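You operate a simulated robot arm through the tools that you are given. There is no shell and no other tool. Be economical: measure what you need, move in short steps, check, and stop when the job is done.

You are at the controls of a simulated two-armed robot. One attempt, no reset.

## Task
Fit the blue stub shaft in the blue bearing and lock its collar.
Fine: hold the bearing for the collar and the grease cap, which goes home too; it ends in the ready bay.

The check looks at the end state, three seconds after you hand in, the way a careful person would. Anything else that was tipped, shoved, dropped, spilled or broken makes it a failure. A push-on lid holds only when it is set on centred and level and pressed home; a screw cap is set on level and turned clockwise until tight.

## Robot
Two 6-joint arms with two-finger parallel grippers on one trunk, on a base that drives. Base frame: it is fixed to the floor where the robot stands at the start and does not move with it; the origin is under the middle of the robot, x ahead of it, y to its left, z up. Readings come in mm, rad, newtons and seconds.
The left shoulder is at the start at [60, 187, 1122], the right one opposite. With the tool pointing down near the work surface each hand reaches from about 200 to 620 mm from the robot's upright axis, wherever it stands, measured 20 degrees to its own side. Places, roughly: blue take-up bearing (30x10x6 cm) [600, -200, 800]; blue take-up bearing grease cap [600, 0, 800]; blue take-up bearing locking collar [500, -200, 800]; grey take-up bearing grease cap [900, 300, 300]; grey take-up bearing locking collar [800, 200, 300]; ready bay [600, -600, 800]. Payload 1.57 kg a hand.
Tool frame (each hand has its own): the origin (TCP) lies between the finger pads and is the grasp point; the fingertips stand 30 mm ahead of it; z points along the fingers, y is the line along which they close. Largest opening 110 mm; finger width 24, thickness 12; the body of the gripper, 48 by 112 mm, starts 78 mm behind the TCP.
Orientation is told as [roll, pitch, yaw] about the base's x, y, z axes, in that order, counted from this pose: with the fingers straight down and closing along the base's y, the tool's x points along the base's -x, its y along +y and its z along -z.

## Interface
- The arms move only by the tool drive_tool. It takes "left_moves", "right_moves" or both (then of equal length, played together; a hand with none holds still); each is a list of rows, each a list of 6 numbers: the shift along the tool's x, y, z in m, then the turn, a rotation vector about the tool's x, y, z in rad. In form: [[tx, ty, tz, wx, wy, wz], ...]. A call has 1 to 8 rows; each row is the pose to reach, as a shift and turn from the pose commanded when the call began, along the tool's axes at that moment. "left_gripper" and "right_gripper" are, for a hand that has rows, the opening, from 0 (shut) to 1 (fully open), set as the call begins (left out, the last holds). Rows are played at 5 a second. More than 50 mm and 0.15 rad between two rows, or a gripper value outside its range, and nothing of the call is played. Where a pose cannot be reached the arm comes as near as it can. A force on the tool above 40 N (or 10 N above the force at the start of the call, whichever is more), or a blocked arm, ends the call early, and 0.2 s more pass. The fingers move at their own pace (about 153 mm/s each) and stop on an object; they squeeze with about 30 N. The grip force told is the motor's: it shows also when the fingers shut on nothing. Time passes only in rows, and 0.2 s behind the last, so rows that repeat a pose let the fingers close. The reply holds the time, the measured pose of the TCP, the force on the tool along the base axes, the opening and the grip force, in the units named above and with some noise, with the torque about the TCP (base axes, N m) and any sound that the robot's microphone picked up.
- Cameras (640 x 400 px; columns grow to the right, rows downward): "scene" is now at [7, -30, 1657.2]; the picture's right is [-0.41, -0.91, 0.00], its down [-0.74, 0.34, -0.58] and it looks along [0.52, -0.24, -0.82] (base axes); focal length 283 px, centre (320, 200). "left" rides on the left gripper at [70, -16, -141] in its tool frame; the picture's right is [0.23, 0.97, 0.00], its down [-0.85, 0.20, -0.48] and it looks along [-0.47, 0.11, 0.88] (tool axes); focal length 222 px, centre (320, 200). "right" rides on the right gripper at [70, 16, -141] in its tool frame; the picture's right is [-0.23, 0.97, 0.00], its down [-0.86, -0.20, -0.48] and it looks along [-0.47, -0.11, 0.88] (tool axes); focal length 222 px, centre (320, 200). There is no depth. A picture from a camera that has moved, and an enlarged one, comes with that camera's place and axes in the base frame and with its lens.
- snapshot(camera): a new picture of that camera. The clock stands still meanwhile.
- raise_lower(by): slides the trunk up (or, below 0, down) by that many mm; the arms and the scene camera ride with it, the base frame stays. It gives what a move gives, with no picture.
- roll_base(legs): drives the robot by 1 to 6 legs, each [ahead, left, turn to the left] in mm, mm and rad, along the robot's own axes; the way and the turn of a leg run together, so that a leg with both is an arc; at most 1500 mm and 3.142 rad a leg. The arms and the cameras ride along, it lands a little off, and it stops where it bumps. It gives what a move gives.
- pan_tilt(pan, tilt): turns the head with the scene camera to pan (to the left, within 1.501 rad either way) and tilt (down, from -0.506 to 1.204), counted from straight ahead of the robot. It gives what a move gives.
- enlarge(camera, box): a new picture of the part [left, top, right, bottom] of that camera's present view, enlarged. The clock stands still meanwhile.
- close_job(): hands the job in; it is judged then, once.

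Go step by step. Nothing tells you exact positions but the pictures and the camera data: compare them with the known pose of the tool, close in by small moves and look again before you grip or let go. The budget is 120 turns and 92 pictures, counting those below and the enlarged ones. Unless the task says otherwise, let go and move clear before handing in, and close with one line.

The tools are called after "Call:" as a command line: name --argument value ..., lists and objects as JSON in quotes. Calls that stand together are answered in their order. drive_tool: Moves the arms, as the interface text tells. Its arguments: {"type":"object","properties":{"left_moves":{"type":"array"},"left_gripper":{"type":"number"},"right_moves":{"type":"array"},"right_gripper":{"type":"number"}},"required":[]} The other tools are called the same way: raise_lower (by) slides the trunk up or down; roll_base (legs) drives the base; pan_tilt (pan, tilt) turns the head that bears the scene camera; snapshot (camera) takes a picture; enlarge (camera, box) takes an enlarged picture of a part of a camera's view; close_job () hands the job in.

At the start:

```text
time: 0.0
left_eef_pos: [398.0, 76.1, 1083.6]
left_ee_rot: [0.0, -0.001, 0.001]
left_contact_force: [0.0, 0.8, 0.2]
left_wrist_torque: [0.01, 0.03, 0.02]
left_finger_gap: 110.3
left_gripper_force: 0.1
right_eef_pos: [360.0, -298.8, 1182.2]
right_ee_rot: [0.001, 0.0, 0.0]
right_contact_force: [-0.3, 0.1, 0.0]
right_wrist_torque: [0.01, -0.01, 0.01]
right_finger_gap: 110.1
right_gripper_force: 0.1
trunk travel left (down, up): [-750.0, 240.0]
robot x, y, heading: [-3.4, -0.9, 0.0]
head pan, tilt: [-0.426, 0.956]
```

scene: 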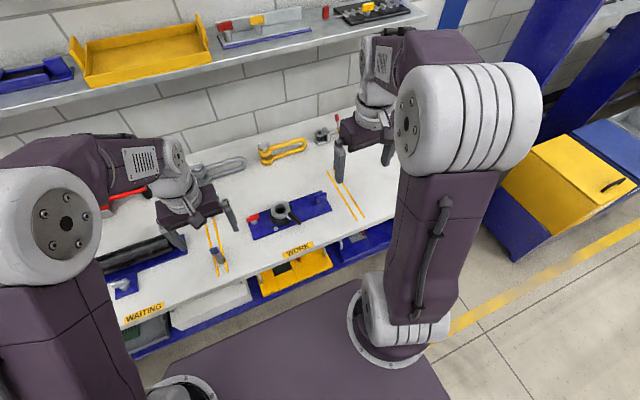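
right: 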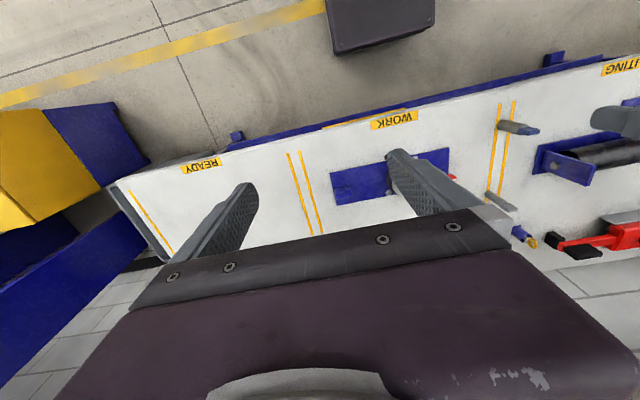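
left: 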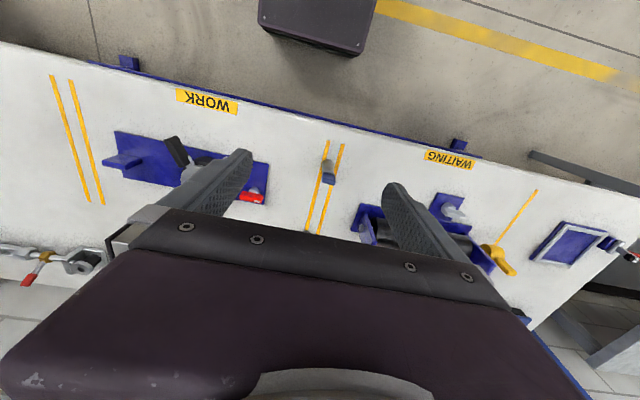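

I see a bench with bays WAITING, WORK and READY, and a blue bearing unit in the WORK bay. First I look closer at the parts.

Call:
enlarge --camera "scene" --box '[220, 120, 400, 260]'

Call:
enlarge --camera "left" --box '[40, 60, 360, 260]'

Call:
enlarge --camera "scene" --box '[90, 120, 270, 330]'

```text
2.86 times, centred on (310, 190) of scene
camera zoom: at [7.0, -30.0, 1657.2], right [-0.41, -0.91, 0.0], down [-0.74, 0.34, -0.58], along [0.52, -0.24, -0.82], focal length 809 px, centre (349, 229)
```

zoom: 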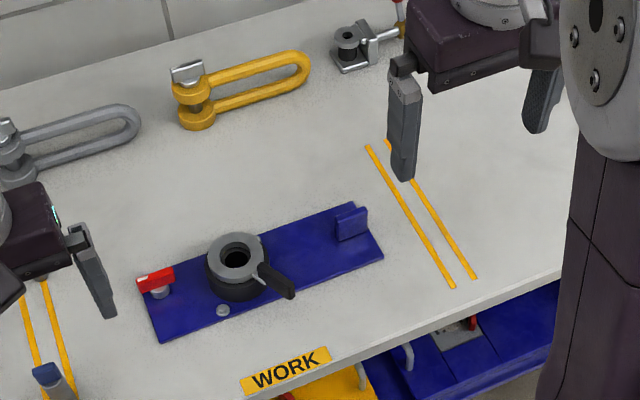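

```text
2.00 times, centred on (200, 160) of left
camera zoom: at [328.6, 59.4, 1224.3], right [-0.23, 0.97, 0.0], down [0.85, 0.2, 0.48], along [0.47, 0.11, -0.88], focal length 444 px, centre (560, 280)
```

zoom: 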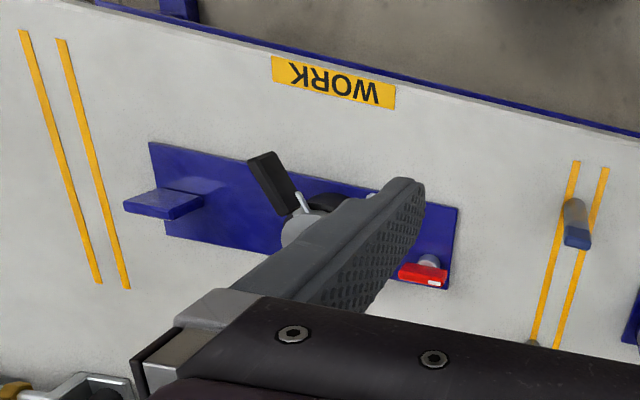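

```text
1.90 times, centred on (180, 225) of scene
camera zoom: at [7.0, -30.0, 1657.2], right [-0.41, -0.91, 0.0], down [-0.74, 0.34, -0.58], along [0.52, -0.24, -0.82], focal length 539 px, centre (587, 152)
```

zoom: 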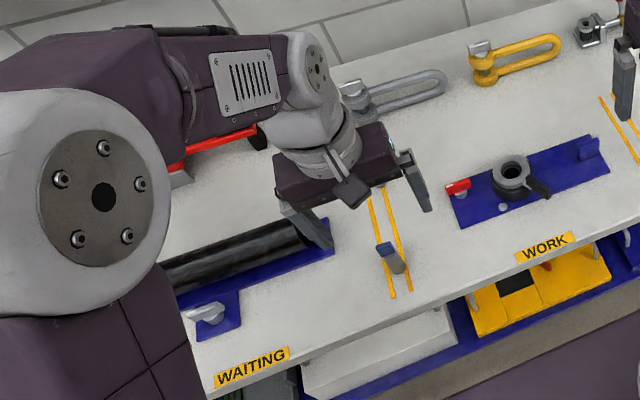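

The bearing is near [551,-132], the grey, blue-ended shaft lies near [494,113], the black lever is the collar lock and the red cap sits near [578,-30]. I bring the right hand's camera closer over the bearing.

Call:
drive_tool --right_moves '[[-0.02, 0.025, 0.03, 0, 0, 0], [-0.04, 0.05, 0.06, 0, 0, 0], [-0.055, 0.075, 0.09, 0, 0, 0], [-0.07, 0.1, 0.12, 0, 0, 0], [-0.085, 0.125, 0.15, 0, 0, 0], [-0.1, 0.14, 0.18, 0, 0, 0]]'

Call:
snapshot --camera "right"

Call:
snapshot --camera "left"

```text
time: 1.4
left_eef_pos: [400.9, 77.3, 1083.5]
left_ee_rot: [-0.001, 0.001, 0.001]
left_contact_force: [0.2, -0.7, 0.0]
left_wrist_torque: [-0.02, 0.03, 0.0]
left_finger_gap: 110.2
left_gripper_force: 0.1
right_eef_pos: [463.3, -159.0, 1004.5]
right_ee_rot: [-0.001, -0.001, 0.0]
right_contact_force: [1.2, 0.6, -0.6]
right_wrist_torque: [0.01, -0.01, 0.03]
right_finger_gap: 109.7
right_gripper_force: 0.1
trunk travel left (down, up): [-750.0, 240.0]
robot x, y, heading: [0.7, 5.5, 0.002]
head pan, tilt: [-0.426, 0.956]
```

```text
85 pictures are left
camera right: at [394.4, -141.6, 1145.7], right [0.23, 0.97, 0.0], down [0.86, -0.2, 0.48], along [0.47, -0.11, -0.88], focal length 222 px, centre (320, 200)
```

right: 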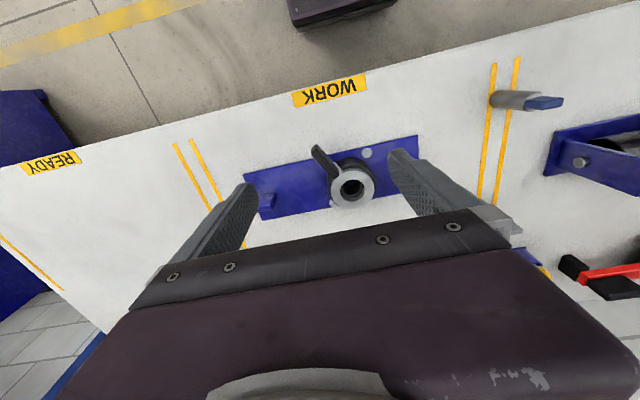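

```text
84 pictures are left
camera left: at [329.4, 59.6, 1224.1], right [-0.23, 0.97, 0.0], down [0.86, 0.2, 0.48], along [0.47, 0.11, -0.88], focal length 222 px, centre (320, 200)
```

left: 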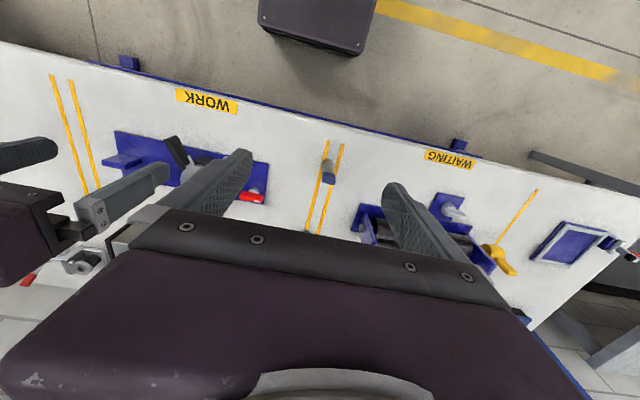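

The bearing is in the right camera's view; I enlarge it and the shaft.

Call:
enlarge --camera "right" --box '[235, 115, 435, 240]'

Call:
enlarge --camera "right" --box '[460, 60, 620, 160]'

Call:
enlarge --camera "left" --box '[100, 110, 360, 240]'

```text
3.20 times, centred on (335, 178) of right
camera zoom: at [394.4, -141.6, 1145.7], right [0.23, 0.97, 0.0], down [0.86, -0.2, 0.48], along [0.47, -0.11, -0.88], focal length 711 px, centre (272, 272)
```

zoom: 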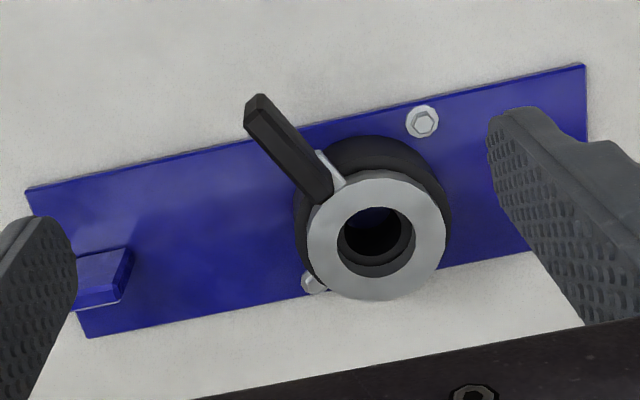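

```text
4.00 times, centred on (540, 110) of right
camera zoom: at [394.4, -141.6, 1145.7], right [0.23, 0.97, 0.0], down [0.86, -0.2, 0.48], along [0.47, -0.11, -0.88], focal length 888 px, centre (-560, 560)
```

zoom: 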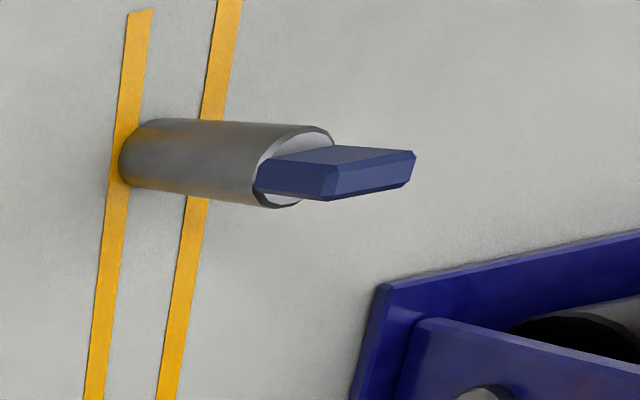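

```text
2.46 times, centred on (230, 175) of left
camera zoom: at [329.4, 59.6, 1224.1], right [-0.23, 0.97, 0.0], down [0.86, 0.2, 0.48], along [0.47, 0.11, -0.88], focal length 547 px, centre (542, 262)
```

zoom: 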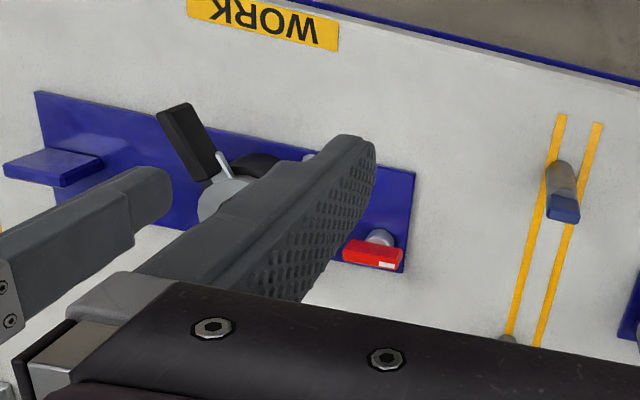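

The shaft stands upright with a blue tang on top, and the bore is vertical at about [549,-128]. Its lever sticks out toward the front, and a blue tab at about [555,-274] serves as the handle. I roll right 150 mm so the left hand can work and the right can hold the tab.

Call:
roll_base --legs '[[0, -150, 0]]'

Call:
pan_tilt --pan 0.0 --tilt 0.95

Call:
snapshot --camera "scene"

Call:
snapshot --camera "left"

```text
time: 2.8
left_eef_pos: [399.4, -69.3, 1083.8]
left_ee_rot: [-0.002, 0.0, 0.001]
left_contact_force: [-0.9, -0.7, -0.6]
left_wrist_torque: [0.0, 0.02, 0.01]
left_finger_gap: 109.8
left_gripper_force: 0.0
right_eef_pos: [462.1, -305.0, 1006.4]
right_ee_rot: [-0.003, 0.0, 0.001]
right_contact_force: [-1.1, 0.8, 0.0]
right_wrist_torque: [-0.01, -0.02, -0.01]
right_finger_gap: 109.9
right_gripper_force: 0.2
trunk travel left (down, up): [-750.0, 240.0]
robot x, y, heading: [-2.0, -149.3, 0.003]
head pan, tilt: [-0.426, 0.956]
```

```text
time: 3.6
left_eef_pos: [399.6, -71.9, 1084.4]
left_ee_rot: [0.001, 0.001, 0.003]
left_contact_force: [0.0, 0.0, -0.2]
left_wrist_torque: [0.03, -0.02, 0.01]
left_finger_gap: 110.0
left_gripper_force: 0.0
right_eef_pos: [462.2, -307.2, 1006.3]
right_ee_rot: [0.0, -0.001, 0.003]
right_contact_force: [-0.4, -1.0, 0.1]
right_wrist_torque: [0.01, 0.01, -0.05]
right_finger_gap: 110.3
right_gripper_force: 0.1
trunk travel left (down, up): [-750.0, 240.0]
robot x, y, heading: [-1.2, -150.1, 0.003]
head pan, tilt: [0.0, 0.949]
```

```text
80 pictures are left
camera scene: at [14.1, -149.1, 1657.7], right [0.0, -1.0, 0.0], down [-0.81, 0.0, -0.58], along [0.58, 0.0, -0.81], focal length 283 px, centre (320, 200)
```

scene: 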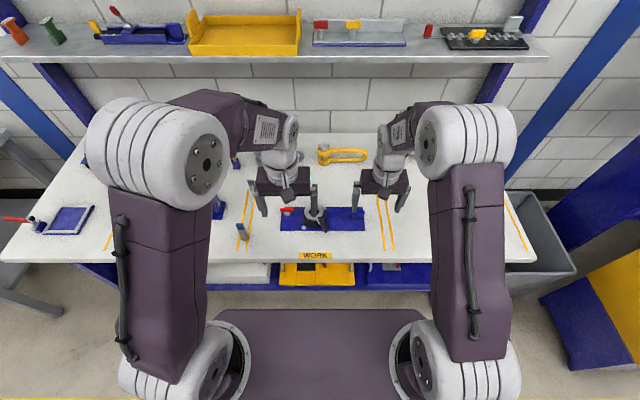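

```text
79 pictures are left
camera left: at [328.7, -89.0, 1224.3], right [-0.23, 0.97, 0.0], down [0.85, 0.2, 0.48], along [0.47, 0.11, -0.88], focal length 222 px, centre (320, 200)
```

left: 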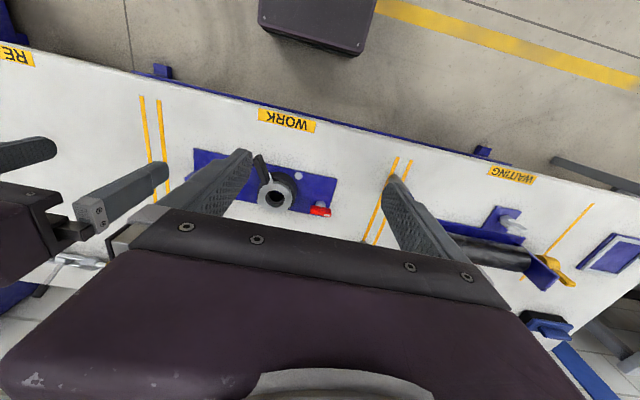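

Next the left hand moves in for a close look at the bearing and its cap.

Call:
drive_tool --left_moves '[[-0.02, 0.01, 0.035, 0, 0, 0], [-0.04, 0.02, 0.07, 0, 0, 0], [-0.06, 0.03, 0.1, 0, 0, 0], [-0.06, 0.03, 0.13, 0, 0, 0]]'

Call:
enlarge --camera "left" --box '[160, 90, 420, 250]'

```text
time: 4.7
left_eef_pos: [460.5, -44.5, 953.1]
left_ee_rot: [0.0, 0.001, 0.002]
left_contact_force: [0.4, 0.2, -1.1]
left_wrist_torque: [0.02, 0.02, 0.05]
left_finger_gap: 110.0
left_gripper_force: 0.0
right_eef_pos: [462.8, -307.4, 1004.8]
right_ee_rot: [-0.001, 0.0, 0.001]
right_contact_force: [0.7, -0.2, -0.2]
right_wrist_torque: [0.02, 0.0, 0.02]
right_finger_gap: 110.0
right_gripper_force: 0.0
trunk travel left (down, up): [-750.0, 240.0]
robot x, y, heading: [-1.1, -149.6, -0.0]
head pan, tilt: [0.0, 0.949]
```

```text
2.46 times, centred on (290, 170) of left
camera zoom: at [390.2, -61.5, 1093.3], right [-0.23, 0.97, 0.0], down [0.85, 0.2, 0.48], along [0.47, 0.11, -0.88], focal length 547 px, centre (394, 274)
```

zoom: 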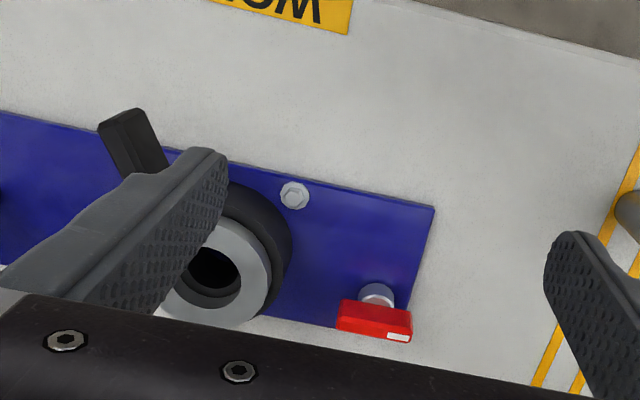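

The red cap is a bar on a grey stub near [572,-31]. I tilt the left hand to look at it from a lower angle.

Call:
drive_tool --left_moves '[[0.01, 0, 0.02, 0, -0.125, 0], [0.02, 0, 0.04, 0, -0.25, 0], [0.03, 0, 0.06, 0, -0.375, 0], [0.04, 0, 0.07, 0, -0.5, 0]]'

Call:
snapshot --camera "left"

```text
time: 5.7
left_eef_pos: [416.4, -40.2, 885.2]
left_ee_rot: [0.002, -0.5, 0.0]
left_contact_force: [0.5, 0.3, -0.2]
left_wrist_torque: [0.01, 0.04, -0.02]
left_finger_gap: 110.1
left_gripper_force: 0.1
left hand out of reach, approached as far as the arm can: row 2, 3
right_eef_pos: [462.4, -308.2, 1005.3]
right_ee_rot: [-0.001, 0.001, 0.001]
right_contact_force: [0.1, -0.9, 0.1]
right_wrist_torque: [0.0, 0.02, -0.02]
right_finger_gap: 110.2
right_gripper_force: 0.1
trunk travel left (down, up): [-750.0, 240.0]
robot x, y, heading: [-2.2, -150.4, 0.003]
head pan, tilt: [0.0, 0.949]
```

```text
77 pictures are left
camera left: at [286.8, -58.0, 973.4], right [-0.2, 0.97, -0.11], down [0.52, 0.2, 0.83], along [0.83, 0.11, -0.55], focal length 222 px, centre (320, 200)
```

left: 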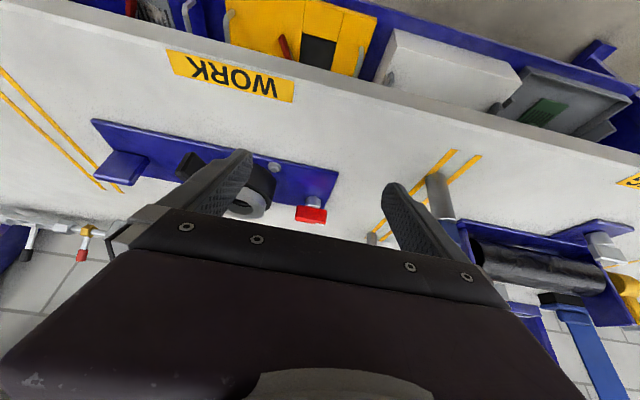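

Call:
enlarge --camera "left" --box '[230, 150, 370, 240]'

Call:
enlarge --camera "right" --box '[320, 80, 480, 200]'

```text
4.44 times, centred on (300, 195) of left
camera zoom: at [286.8, -58.0, 973.4], right [-0.2, 0.97, -0.11], down [0.52, 0.2, 0.83], along [0.83, 0.11, -0.55], focal length 987 px, centre (409, 222)
```

zoom: 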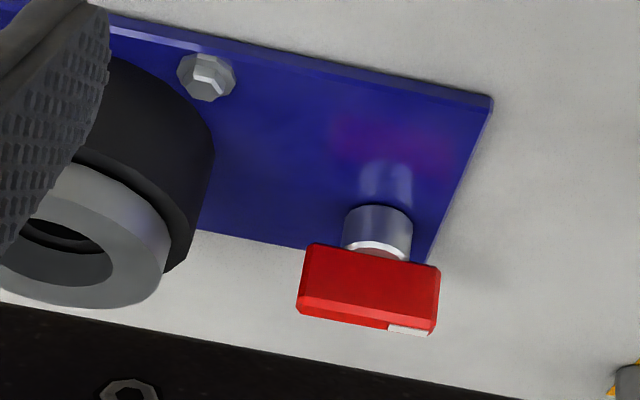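

```text
3.33 times, centred on (400, 140) of right
camera zoom: at [393.2, -290.8, 1146.5], right [0.23, 0.97, 0.0], down [0.86, -0.2, 0.48], along [0.47, -0.11, -0.88], focal length 740 px, centre (53, 400)
```

zoom: 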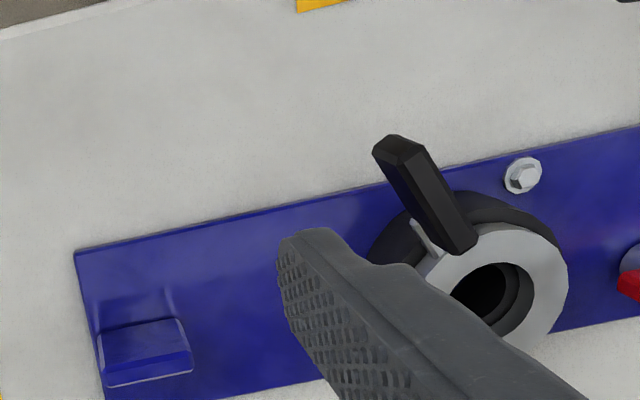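

The cap bar stands off its grey post with a small gap, so it is not home yet. I move the left hand over toward the shaft and the right camera over the lever for a closer look.

Call:
drive_tool --left_moves '[[-0.012, 0.028, -0.01, 0, 0.125, 0], [-0.024, 0.055, -0.02, 0, 0.25, 0], [-0.036, 0.083, -0.028, 0, 0.375, 0], [-0.047, 0.11, -0.037, 0, 0.5, 0]]' --right_moves '[[0.01, 0.03, 0.02, 0, 0, 0], [0.02, 0.06, 0.04, 0, 0, 0], [0.03, 0.09, 0.06, 0, 0, 0], [0.03, 0.11, 0.07, 0, 0, 0]]'

Call:
enlarge --camera "right" --box '[220, 100, 460, 250]'

Call:
snapshot --camera "left"

```text
time: 6.7
left_eef_pos: [441.3, 69.4, 938.8]
left_ee_rot: [-0.003, 0.002, 0.003]
left_contact_force: [0.4, 0.8, -0.4]
left_wrist_torque: [-0.05, 0.02, -0.03]
left_finger_gap: 109.9
left_gripper_force: 0.1
right_eef_pos: [430.5, -194.3, 935.9]
right_ee_rot: [-0.001, 0.001, 0.001]
right_contact_force: [0.0, 0.4, -0.4]
right_wrist_torque: [-0.03, -0.01, 0.02]
right_finger_gap: 109.9
right_gripper_force: 0.0
trunk travel left (down, up): [-750.0, 240.0]
robot x, y, heading: [-1.1, -147.9, 0.001]
head pan, tilt: [0.0, 0.949]
```

```text
2.67 times, centred on (340, 175) of right
camera zoom: at [361.5, -176.7, 1076.5], right [0.23, 0.97, 0.0], down [0.86, -0.2, 0.48], along [0.47, -0.11, -0.88], focal length 592 px, centre (267, 267)
```

zoom: 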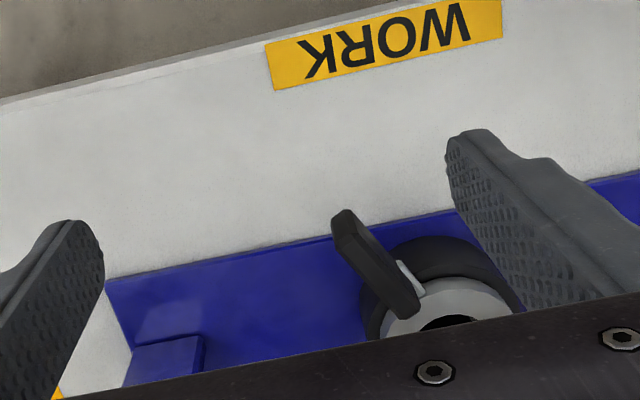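

```text
73 pictures are left
camera left: at [371.2, 54.0, 1078.4], right [-0.23, 0.97, 0.0], down [0.86, 0.2, 0.48], along [0.46, 0.11, -0.88], focal length 222 px, centre (320, 200)
```

left: 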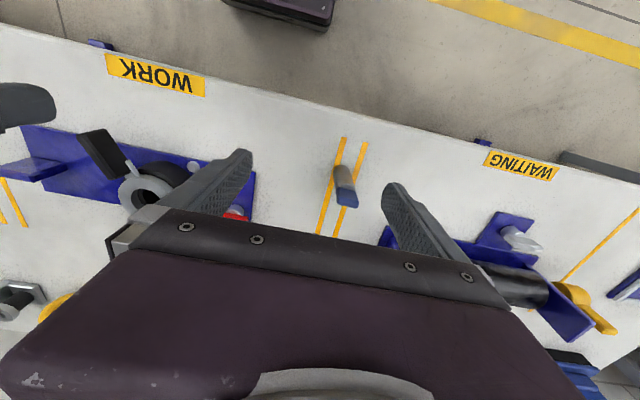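

Call:
enlarge --camera "left" --box '[60, 110, 220, 220]'

Call:
enlarge --camera "left" --box '[300, 130, 380, 230]'

```text
3.64 times, centred on (140, 165) of left
camera zoom: at [371.2, 54.0, 1078.4], right [-0.23, 0.97, 0.0], down [0.86, 0.2, 0.48], along [0.46, 0.11, -0.88], focal length 808 px, centre (974, 327)
```

zoom: 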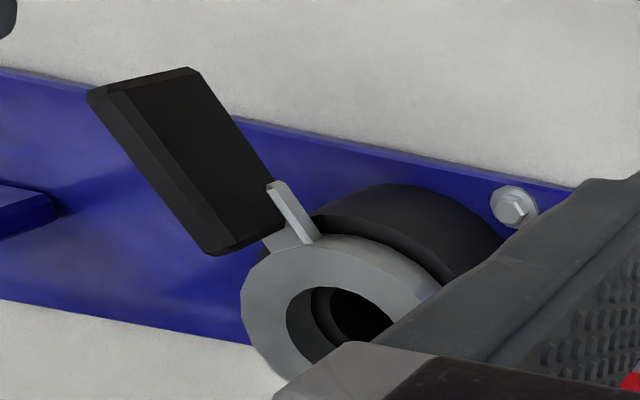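

```text
4.00 times, centred on (340, 180) of left
camera zoom: at [371.2, 54.0, 1078.4], right [-0.23, 0.97, 0.0], down [0.86, 0.2, 0.48], along [0.46, 0.11, -0.88], focal length 888 px, centre (240, 280)
```

zoom: 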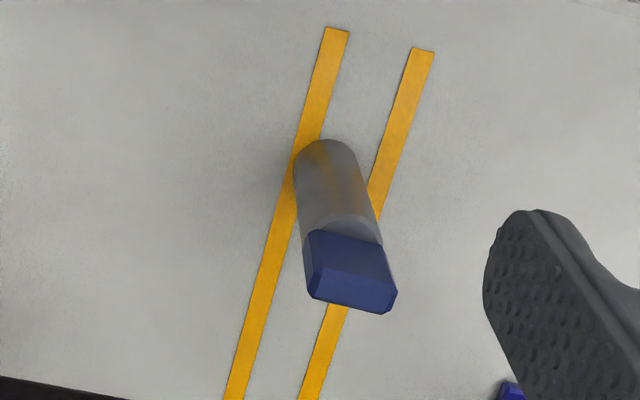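

The collar is a grey ring with a black grip on an arm, so it turns about the bore axis. The shaft is upright at about [476,111] with its top near z 870. I place the left hand over it and park the right hand back.

Call:
drive_tool --left_moves '[[-0.018, 0.021, 0, 0, 0, 0], [-0.035, 0.041, 0.005, 0, 0, 0]]' --right_moves '[[0.0, -0.04, -0.02, 0, 0, 0], [0.0, -0.08, -0.04, 0, 0, 0]]'

Call:
enlarge --camera "left" --box '[240, 100, 400, 220]'

Call:
enlarge --camera "scene" --box '[200, 150, 360, 260]'

```text
time: 7.2
left_eef_pos: [475.0, 108.7, 931.9]
left_ee_rot: [-0.001, -0.001, 0.001]
left_contact_force: [-0.2, 0.2, -0.3]
left_wrist_torque: [-0.02, 0.0, 0.02]
left_finger_gap: 110.2
left_gripper_force: 0.0
right_eef_pos: [433.5, -278.0, 974.8]
right_ee_rot: [0.001, 0.001, 0.003]
right_contact_force: [0.5, 1.1, -0.2]
right_wrist_torque: [0.01, 0.0, -0.04]
right_finger_gap: 110.1
right_gripper_force: 0.0
trunk travel left (down, up): [-750.0, 240.0]
robot x, y, heading: [2.2, -150.7, 0.002]
head pan, tilt: [0.0, 0.949]
```

```text
3.33 times, centred on (320, 160) of left
camera zoom: at [404.4, 91.2, 1071.2], right [-0.23, 0.97, 0.0], down [0.86, 0.2, 0.48], along [0.47, 0.11, -0.88], focal length 740 px, centre (320, 333)
```

zoom: 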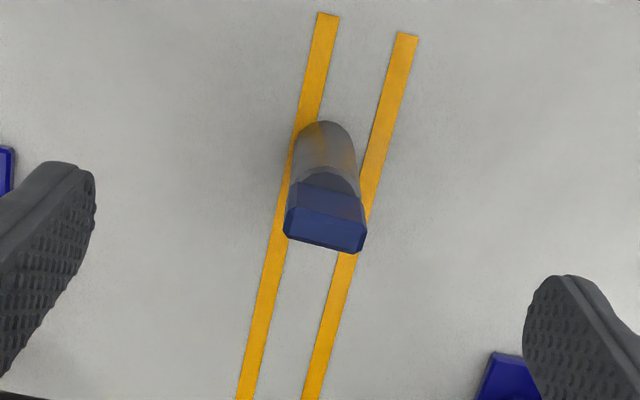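

```text
3.64 times, centred on (280, 205) of scene
camera zoom: at [14.5, -148.7, 1657.7], right [0.0, -1.0, 0.0], down [-0.81, 0.0, -0.58], along [0.58, 0.0, -0.81], focal length 1030 px, centre (466, 182)
```

zoom: 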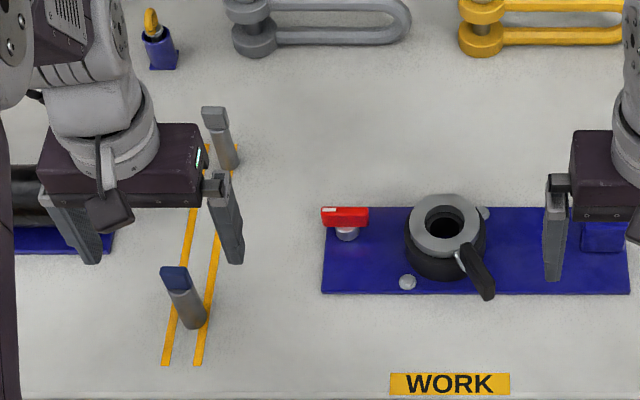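

The tang is aligned with y, centred at about [478.5,110.3]. I descend and grip it with the left hand.

Call:
drive_tool --left_moves '[[-0.0035, 0.0015, 0.028, 0, 0, 0], [-0.0035, 0.0015, 0.055, 0, 0, 0], [-0.0035, 0.0015, 0.055, 0, 0, 0]]'

Call:
enlarge --camera "left" --box '[220, 100, 420, 225]'

```text
time: 8.1
left_eef_pos: [478.9, 114.1, 876.9]
left_ee_rot: [-0.001, 0.001, 0.002]
left_contact_force: [-0.2, 0.2, -0.4]
left_wrist_torque: [-0.01, -0.01, 0.01]
left_finger_gap: 109.8
left_gripper_force: 0.0
right_eef_pos: [431.9, -277.8, 975.2]
right_ee_rot: [0.0, 0.002, 0.002]
right_contact_force: [-0.1, 0.8, -0.4]
right_wrist_torque: [0.0, 0.01, 0.03]
right_finger_gap: 109.9
right_gripper_force: 0.0
trunk travel left (down, up): [-750.0, 240.0]
robot x, y, heading: [2.3, -139.5, 0.002]
head pan, tilt: [0.0, 0.949]
```

```text
3.20 times, centred on (320, 162) of left
camera zoom: at [408.8, 95.8, 1017.1], right [-0.23, 0.97, 0.0], down [0.85, 0.2, 0.48], along [0.47, 0.11, -0.88], focal length 711 px, centre (320, 320)
```

zoom: 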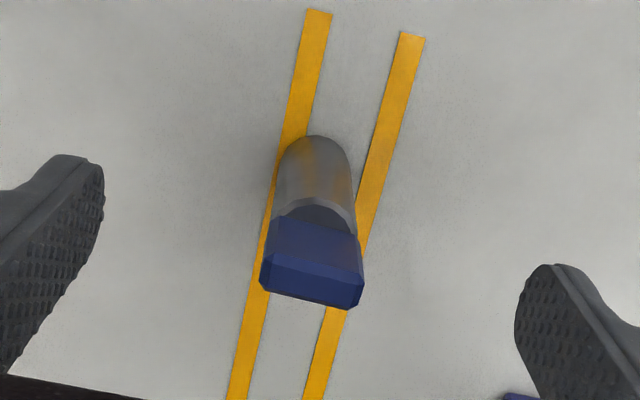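

The hand sits about 3.5 mm too far in +y, so I correct that and close.

Call:
drive_tool --left_moves '[[0, -0.0035, 0, 0, 0, 0], [0, -0.0035, 0, 0, 0, 0]]'

Call:
drive_tool --left_moves '[[0, 0, 0, 0, 0, 0], [0, 0, 0, 0, 0, 0], [0, 0, 0, 0, 0, 0], [0, 0, 0, 0, 0, 0]]' --left_gripper 0

Call:
enlarge --camera "left" --box '[220, 100, 420, 225]'

```text
time: 8.7
left_eef_pos: [479.9, 108.9, 878.0]
left_ee_rot: [0.0, 0.0, 0.002]
left_contact_force: [0.0, -0.5, -0.4]
left_wrist_torque: [-0.03, 0.0, 0.02]
left_finger_gap: 109.7
left_gripper_force: 0.0
right_eef_pos: [433.5, -278.7, 974.3]
right_ee_rot: [-0.001, 0.0, 0.003]
right_contact_force: [0.1, -0.2, 0.0]
right_wrist_torque: [-0.02, -0.03, 0.01]
right_finger_gap: 110.1
right_gripper_force: 0.2
trunk travel left (down, up): [-750.0, 240.0]
robot x, y, heading: [-2.1, -148.2, 0.0]
head pan, tilt: [0.0, 0.949]
```

```text
time: 9.7
left_eef_pos: [480.7, 108.1, 879.0]
left_ee_rot: [0.001, 0.001, 0.002]
left_contact_force: [0.7, 0.9, 0.7]
left_wrist_torque: [0.06, -0.02, 0.04]
left_finger_gap: 23.5
left_gripper_force: 29.8
right_eef_pos: [434.1, -278.6, 974.7]
right_ee_rot: [0.002, 0.0, 0.002]
right_contact_force: [0.3, 0.7, 0.4]
right_wrist_torque: [0.0, -0.03, -0.02]
right_finger_gap: 110.0
right_gripper_force: 0.1
trunk travel left (down, up): [-750.0, 240.0]
robot x, y, heading: [1.3, -152.1, 0.002]
head pan, tilt: [0.0, 0.949]
```

```text
3.20 times, centred on (320, 162) of left
camera zoom: at [410.2, 91.7, 1018.1], right [-0.23, 0.97, 0.0], down [0.85, 0.2, 0.48], along [0.47, 0.11, -0.88], focal length 711 px, centre (320, 320)
```

zoom: 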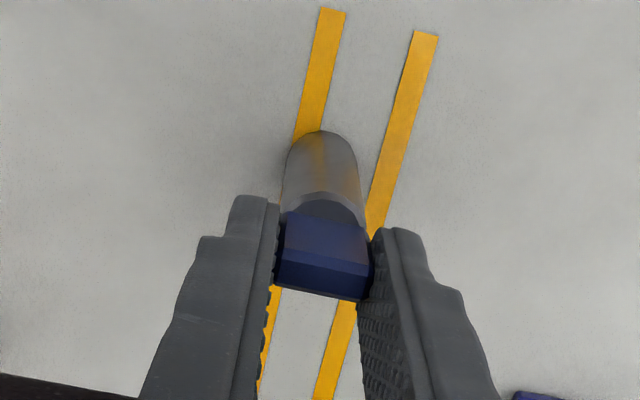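

The shaft is gripped. I lift it and carry it toward the bore.

Call:
drive_tool --left_moves '[[0, 0, -0.045, 0, 0, 0], [0, 0, -0.095, 0, 0, 0], [-0.012, -0.045, -0.098, 0, 0, 0], [-0.025, -0.09, -0.1, 0, 0, 0], [-0.04, -0.135, -0.1, 0, 0, 0], [-0.055, -0.18, -0.1, 0, 0, 0], [-0.07, -0.225, -0.1, 0, 0, 0], [-0.07, -0.235, -0.1, 0, 0, 0]]'

Call:
snapshot --camera "left"

Call:
enlarge --camera "scene" --box '[240, 150, 400, 260]'

Call:
snapshot --camera "right"

```text
time: 11.4
left_eef_pos: [551.6, -127.8, 979.8]
left_ee_rot: [0.001, 0.001, 0.001]
left_contact_force: [-0.3, -1.3, -1.4]
left_wrist_torque: [0.01, -0.03, 0.01]
left_finger_gap: 23.5
left_gripper_force: 29.6
right_eef_pos: [434.2, -277.1, 975.1]
right_ee_rot: [-0.001, 0.001, 0.002]
right_contact_force: [-0.2, 1.0, 1.0]
right_wrist_torque: [-0.02, -0.02, 0.01]
right_finger_gap: 110.0
right_gripper_force: 0.0
trunk travel left (down, up): [-750.0, 240.0]
robot x, y, heading: [1.8, -149.0, -0.0]
head pan, tilt: [0.0, 0.949]
```

```text
66 pictures are left
camera left: at [480.4, -145.5, 1119.2], right [-0.23, 0.97, 0.0], down [0.85, 0.2, 0.48], along [0.47, 0.11, -0.88], focal length 222 px, centre (320, 200)
```

left: 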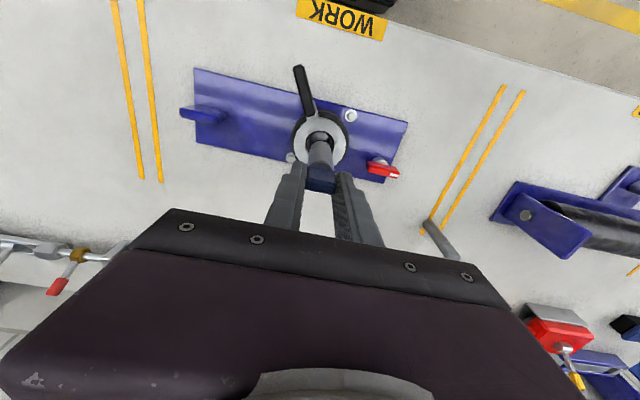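

```text
3.64 times, centred on (320, 205) of scene
camera zoom: at [13.8, -148.3, 1657.7], right [0.0, -1.0, 0.0], down [-0.81, 0.0, -0.58], along [0.58, 0.0, -0.81], focal length 1030 px, centre (320, 182)
```

zoom: 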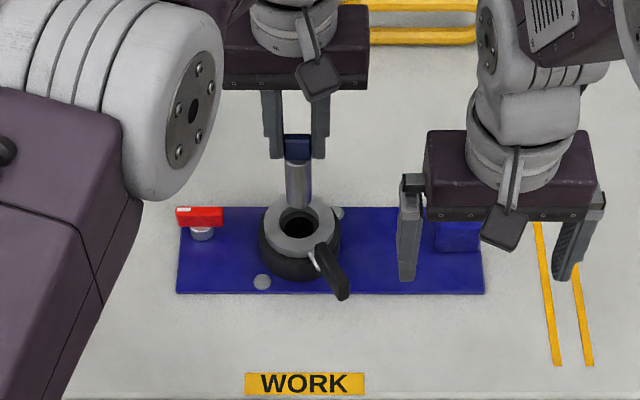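

```text
64 pictures are left
camera right: at [363.7, -260.5, 1116.2], right [0.23, 0.97, 0.0], down [0.86, -0.2, 0.48], along [0.47, -0.11, -0.88], focal length 222 px, centre (320, 200)
```

right: 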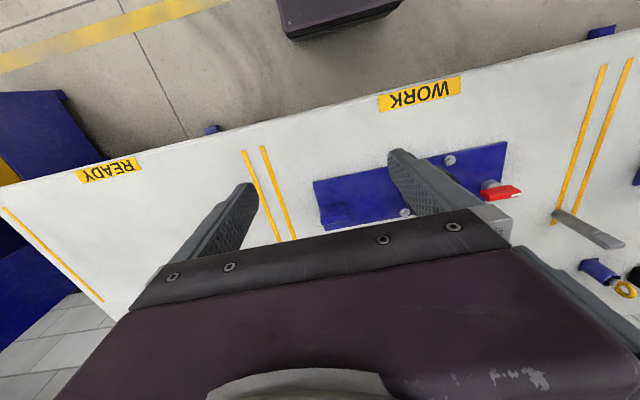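

Call:
enlarge --camera "left" --box '[270, 90, 370, 200]'

```text
3.64 times, centred on (320, 145) of left
camera zoom: at [480.4, -145.5, 1119.2], right [-0.23, 0.97, 0.0], down [0.85, 0.2, 0.48], along [0.47, 0.11, -0.88], focal length 808 px, centre (320, 400)
```

zoom: 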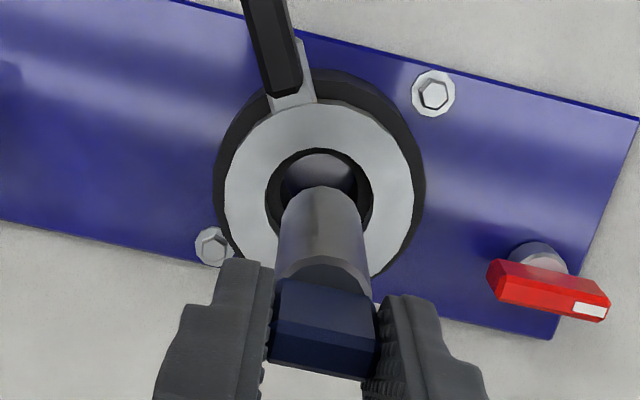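

The shaft is roughly 2.5 mm short of the bore centre in x. I correct that and lower to just above the ring.

Call:
drive_tool --left_moves '[[-0.0025, -0.0005, 0.015, 0, 0, 0], [-0.0025, -0.0005, 0.032, 0, 0, 0], [-0.0025, -0.0005, 0.032, 0, 0, 0]]'

Call:
enlarge --camera "left" --box '[270, 90, 370, 200]'

Call:
enlarge --camera "scene" --box '[280, 170, 360, 230]'

```text
time: 12.2
left_eef_pos: [552.9, -128.0, 946.6]
left_ee_rot: [0.0, 0.001, 0.002]
left_contact_force: [0.7, -0.6, -1.4]
left_wrist_torque: [0.01, 0.01, -0.02]
left_finger_gap: 23.2
left_gripper_force: 30.3
right_eef_pos: [433.2, -277.5, 974.7]
right_ee_rot: [-0.001, 0.0, 0.001]
right_contact_force: [0.3, -0.6, -0.7]
right_wrist_torque: [-0.03, -0.01, 0.03]
right_finger_gap: 110.0
right_gripper_force: 0.0
trunk travel left (down, up): [-750.0, 240.0]
robot x, y, heading: [0.1, -148.4, 0.002]
head pan, tilt: [0.0, 0.949]
```

```text
3.64 times, centred on (320, 145) of left
camera zoom: at [482.2, -145.8, 1086.7], right [-0.23, 0.97, 0.0], down [0.85, 0.2, 0.48], along [0.47, 0.11, -0.88], focal length 808 px, centre (320, 400)
```

zoom: 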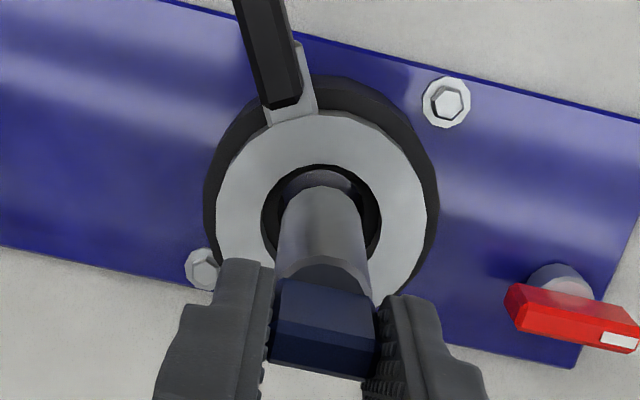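

```text
6.67 times, centred on (320, 200) of scene
camera zoom: at [14.1, -148.8, 1657.7], right [0.0, -1.0, 0.0], down [-0.81, 0.0, -0.58], along [0.58, 0.0, -0.81], focal length 1888 px, centre (320, 200)
```

zoom: 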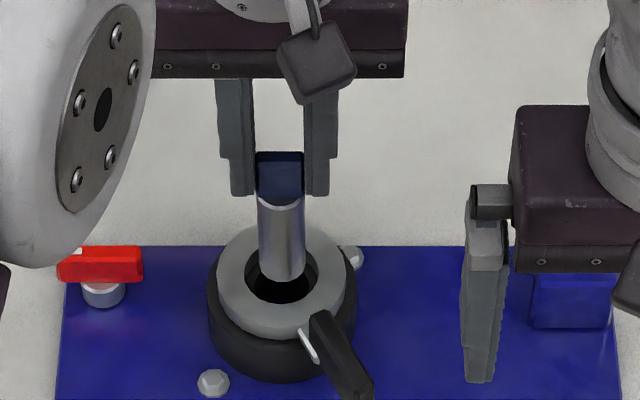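

The shaft is centred within a millimetre or two of the bore. I lower slowly and watch the force.

Call:
drive_tool --left_moves '[[0, -0.0005, 0.007, 0, 0, 0], [0, -0.0005, 0.014, 0, 0, 0], [0, -0.0005, 0.02, 0, 0, 0]]'

Call:
enlarge --camera "left" --box '[270, 90, 370, 200]'

```text
time: 13.1
left_eef_pos: [553.8, -129.3, 926.7]
left_ee_rot: [0.001, 0.0, 0.001]
left_contact_force: [-0.2, 0.9, -1.9]
left_wrist_torque: [0.0, -0.02, -0.01]
left_finger_gap: 23.4
left_gripper_force: 30.3
right_eef_pos: [433.3, -277.5, 974.7]
right_ee_rot: [0.0, 0.0, 0.002]
right_contact_force: [0.0, -0.7, 0.6]
right_wrist_torque: [0.0, 0.02, 0.02]
right_finger_gap: 110.1
right_gripper_force: 0.1
trunk travel left (down, up): [-750.0, 240.0]
robot x, y, heading: [0.3, -149.2, 0.003]
head pan, tilt: [0.0, 0.949]
```

```text
3.64 times, centred on (320, 145) of left
camera zoom: at [483.5, -146.1, 1066.4], right [-0.23, 0.97, 0.0], down [0.85, 0.2, 0.48], along [0.47, 0.11, -0.88], focal length 808 px, centre (320, 400)
```

zoom: 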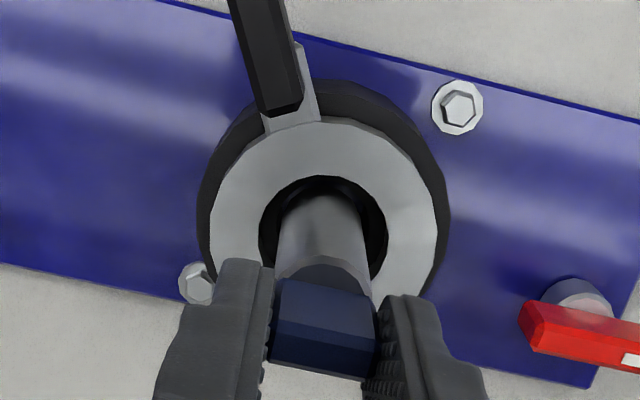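

The shaft's end is in the ring mouth and centred sideways. I keep lowering.

Call:
drive_tool --left_moves '[[0, 0, 0.006, 0, 0, 0], [0, 0, 0.012, 0, 0, 0], [0, 0, 0.018, 0, 0, 0], [0, 0, 0.024, 0, 0, 0]]'

Call:
enlarge --camera "left" --box '[270, 90, 370, 200]'

```text
time: 14.1
left_eef_pos: [554.4, -127.7, 903.0]
left_ee_rot: [-0.001, -0.001, 0.003]
left_contact_force: [2.6, -0.7, -1.5]
left_wrist_torque: [0.02, -0.24, 0.03]
left_finger_gap: 23.3
left_gripper_force: 29.8
right_eef_pos: [433.8, -277.4, 974.7]
right_ee_rot: [-0.001, -0.001, 0.002]
right_contact_force: [0.2, 0.2, 0.9]
right_wrist_torque: [0.0, 0.0, 0.04]
right_finger_gap: 110.1
right_gripper_force: 0.0
trunk travel left (down, up): [-750.0, 240.0]
robot x, y, heading: [1.5, -145.2, -0.002]
head pan, tilt: [0.0, 0.949]
```

```text
3.64 times, centred on (320, 145) of left
camera zoom: at [483.7, -145.3, 1043.0], right [-0.23, 0.97, 0.0], down [0.85, 0.2, 0.48], along [0.47, 0.11, -0.88], focal length 808 px, centre (320, 400)
```

zoom: 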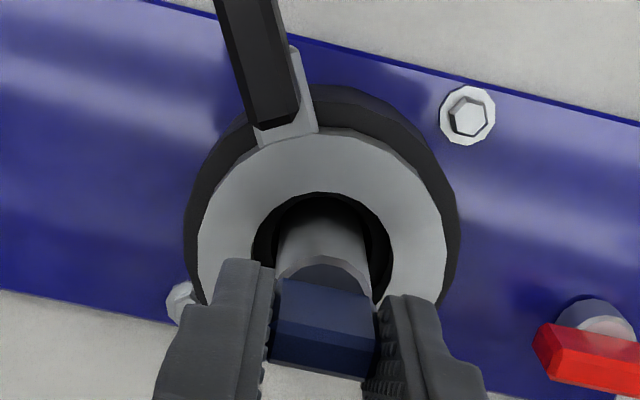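

Call:
drive_tool --left_moves '[[-0.001, 0, 0.003, 0, 0, 0], [-0.001, 0, 0.007, 0, 0, 0], [-0.001, 0, 0.011, 0, 0, 0], [-0.001, 0, 0.015, 0, 0, 0]]'

```text
time: 15.1
left_eef_pos: [556.5, -127.7, 887.3]
left_ee_rot: [0.001, -0.001, 0.002]
left_contact_force: [0.5, 0.9, -0.8]
left_wrist_torque: [0.0, 0.03, 0.02]
left_finger_gap: 23.3
left_gripper_force: 30.4
right_eef_pos: [432.5, -277.8, 974.5]
right_ee_rot: [0.0, 0.0, 0.004]
right_contact_force: [-0.3, 0.2, -0.7]
right_wrist_torque: [-0.03, 0.02, 0.01]
right_finger_gap: 109.8
right_gripper_force: 0.2
trunk travel left (down, up): [-750.0, 240.0]
robot x, y, heading: [1.5, -148.0, -0.005]
head pan, tilt: [0.0, 0.949]
```

No resistance remains. I go down in 2 mm steps until the shaft seats.

Call:
drive_tool --left_moves '[[0, 0, 0.002, 0, 0, 0], [0, 0, 0.004, 0, 0, 0], [0, 0, 0.006, 0, 0, 0], [0, 0, 0.008, 0, 0, 0], [0, 0, 0.01, 0, 0, 0]]'

Call:
enlarge --camera "left" --box '[240, 70, 400, 210]'

Call:
enlarge --camera "scene" --box '[280, 170, 360, 230]'

```text
time: 16.2
left_eef_pos: [554.8, -127.4, 883.2]
left_ee_rot: [-0.001, -0.011, 0.001]
left_contact_force: [3.1, 5.7, 36.2]
left_wrist_torque: [0.52, -0.14, 0.01]
left_finger_gap: 23.1
left_gripper_force: 30.0
right_eef_pos: [429.4, -276.2, 978.0]
right_ee_rot: [-0.001, -0.003, 0.001]
right_contact_force: [0.3, 0.2, -0.6]
right_wrist_torque: [0.0, 0.01, -0.02]
right_finger_gap: 110.1
right_gripper_force: 0.0
trunk travel left (down, up): [-750.0, 240.0]
robot x, y, heading: [2.0, -148.4, 0.0]
head pan, tilt: [0.0, 0.949]
```

```text
2.86 times, centred on (320, 140) of left
camera zoom: at [482.5, -144.8, 1022.1], right [-0.23, 0.97, 0.0], down [0.85, 0.2, 0.49], along [0.48, 0.11, -0.87], focal length 635 px, centre (320, 371)
```

zoom: 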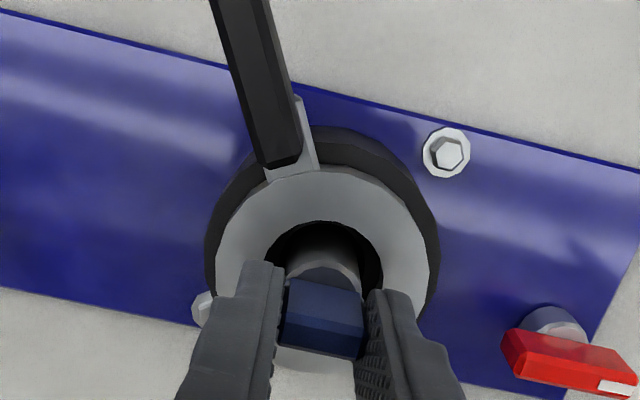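

```text
6.67 times, centred on (320, 200) of scene
camera zoom: at [7.7, -147.4, 1658.2], right [0.0, -1.0, 0.0], down [-0.81, 0.0, -0.59], along [0.59, 0.0, -0.81], focal length 1888 px, centre (320, 200)
```

zoom: 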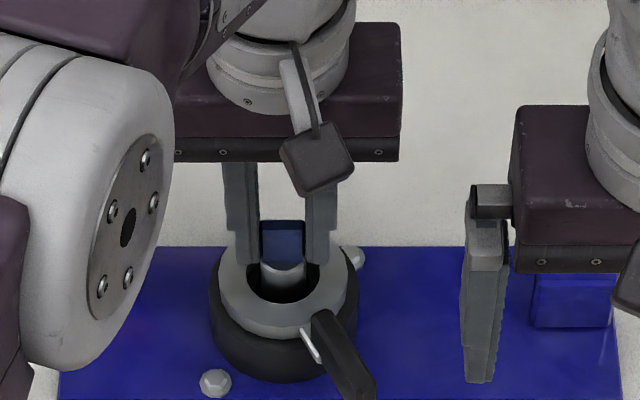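

The shaft met firm ground with its end at about plate level (z≈785), so it is seated. I relieve the force, then let go.

Call:
drive_tool --left_moves '[[0, 0, -0.003, 0, 0, 0], [0, 0, -0.003, 0, 0, 0]]'

```text
time: 16.9
left_eef_pos: [553.5, -128.2, 882.9]
left_ee_rot: [-0.002, -0.006, 0.002]
left_contact_force: [9.4, 3.9, 27.3]
left_wrist_torque: [0.31, -0.82, 0.0]
left_finger_gap: 23.2
left_gripper_force: 30.0
right_eef_pos: [431.0, -277.2, 976.7]
right_ee_rot: [0.002, 0.0, 0.003]
right_contact_force: [-1.2, 0.0, 0.6]
right_wrist_torque: [-0.02, 0.0, 0.0]
right_finger_gap: 109.8
right_gripper_force: 0.0
trunk travel left (down, up): [-750.0, 240.0]
robot x, y, heading: [0.6, -146.8, 0.006]
head pan, tilt: [0.0, 0.949]
```

Call:
drive_tool --left_moves '[[-0.001, 0, -0.003, 0, 0, 0], [-0.0015, 0, -0.004, 0, 0, 0]]'

```text
time: 17.4
left_eef_pos: [554.5, -128.1, 883.3]
left_ee_rot: [0.001, 0.007, 0.001]
left_contact_force: [3.0, -0.8, -2.0]
left_wrist_torque: [-0.07, -0.21, 0.02]
left_finger_gap: 23.2
left_gripper_force: 30.7
right_eef_pos: [433.6, -279.3, 974.3]
right_ee_rot: [0.0, 0.0, 0.003]
right_contact_force: [-0.7, -0.7, 0.2]
right_wrist_torque: [0.02, 0.01, -0.02]
right_finger_gap: 109.9
right_gripper_force: 0.1
trunk travel left (down, up): [-750.0, 240.0]
robot x, y, heading: [0.7, -146.0, -0.001]
head pan, tilt: [0.0, 0.949]
```

The force is gone. I open the left hand and rise clear.

Call:
drive_tool --left_moves '[[0, 0, 0, 0, 0, 0], [0, 0, 0, 0, 0, 0], [0, 0, -0.03, 0, 0, 0], [0, 0, -0.07, 0, 0, 0], [0.03, 0.02, -0.1, 0, 0, 0]]' --left_gripper 0.6

Call:
enlarge --camera "left" --box '[200, 70, 420, 220]'

Call:
enlarge --camera "scene" --box '[270, 170, 390, 250]'

```text
time: 18.6
left_eef_pos: [526.3, -108.6, 986.6]
left_ee_rot: [0.0, -0.003, 0.002]
left_contact_force: [-0.5, -0.2, 1.4]
left_wrist_torque: [0.0, -0.03, 0.03]
left_finger_gap: 66.0
left_gripper_force: 0.1
right_eef_pos: [431.3, -278.0, 975.5]
right_ee_rot: [0.001, -0.002, 0.001]
right_contact_force: [-0.3, 0.4, -0.1]
right_wrist_torque: [0.01, -0.05, 0.0]
right_finger_gap: 110.1
right_gripper_force: 0.0
trunk travel left (down, up): [-750.0, 240.0]
robot x, y, heading: [1.8, -150.1, 0.004]
head pan, tilt: [0.0, 0.949]
```

```text
2.67 times, centred on (310, 145) of left
camera zoom: at [456.1, -125.7, 1126.5], right [-0.23, 0.97, 0.0], down [0.85, 0.2, 0.48], along [0.47, 0.11, -0.88], focal length 592 px, centre (347, 347)
```

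zoom: 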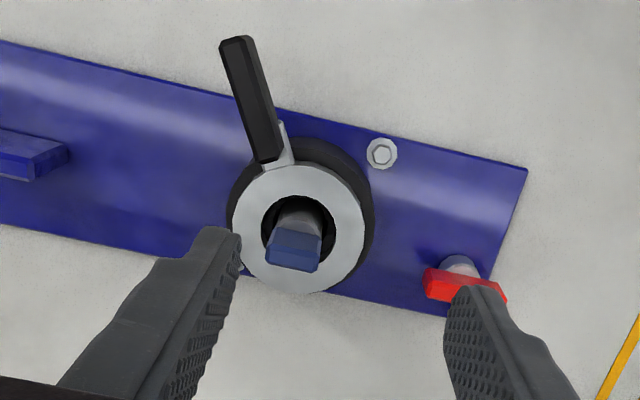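

```text
5.00 times, centred on (330, 210) of scene
camera zoom: at [11.7, -147.7, 1657.7], right [0.0, -1.0, 0.0], down [-0.81, 0.0, -0.58], along [0.58, 0.0, -0.81], focal length 1416 px, centre (270, 150)
```

zoom: 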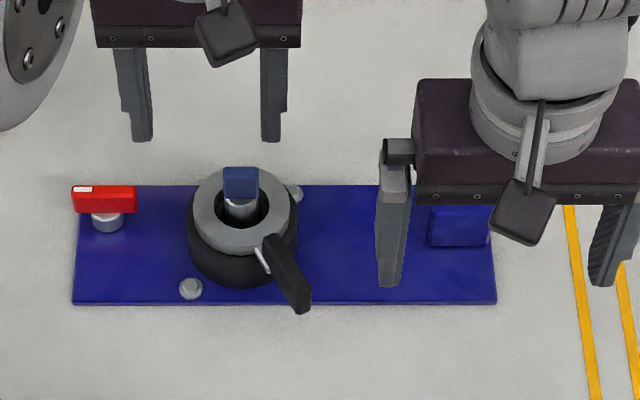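

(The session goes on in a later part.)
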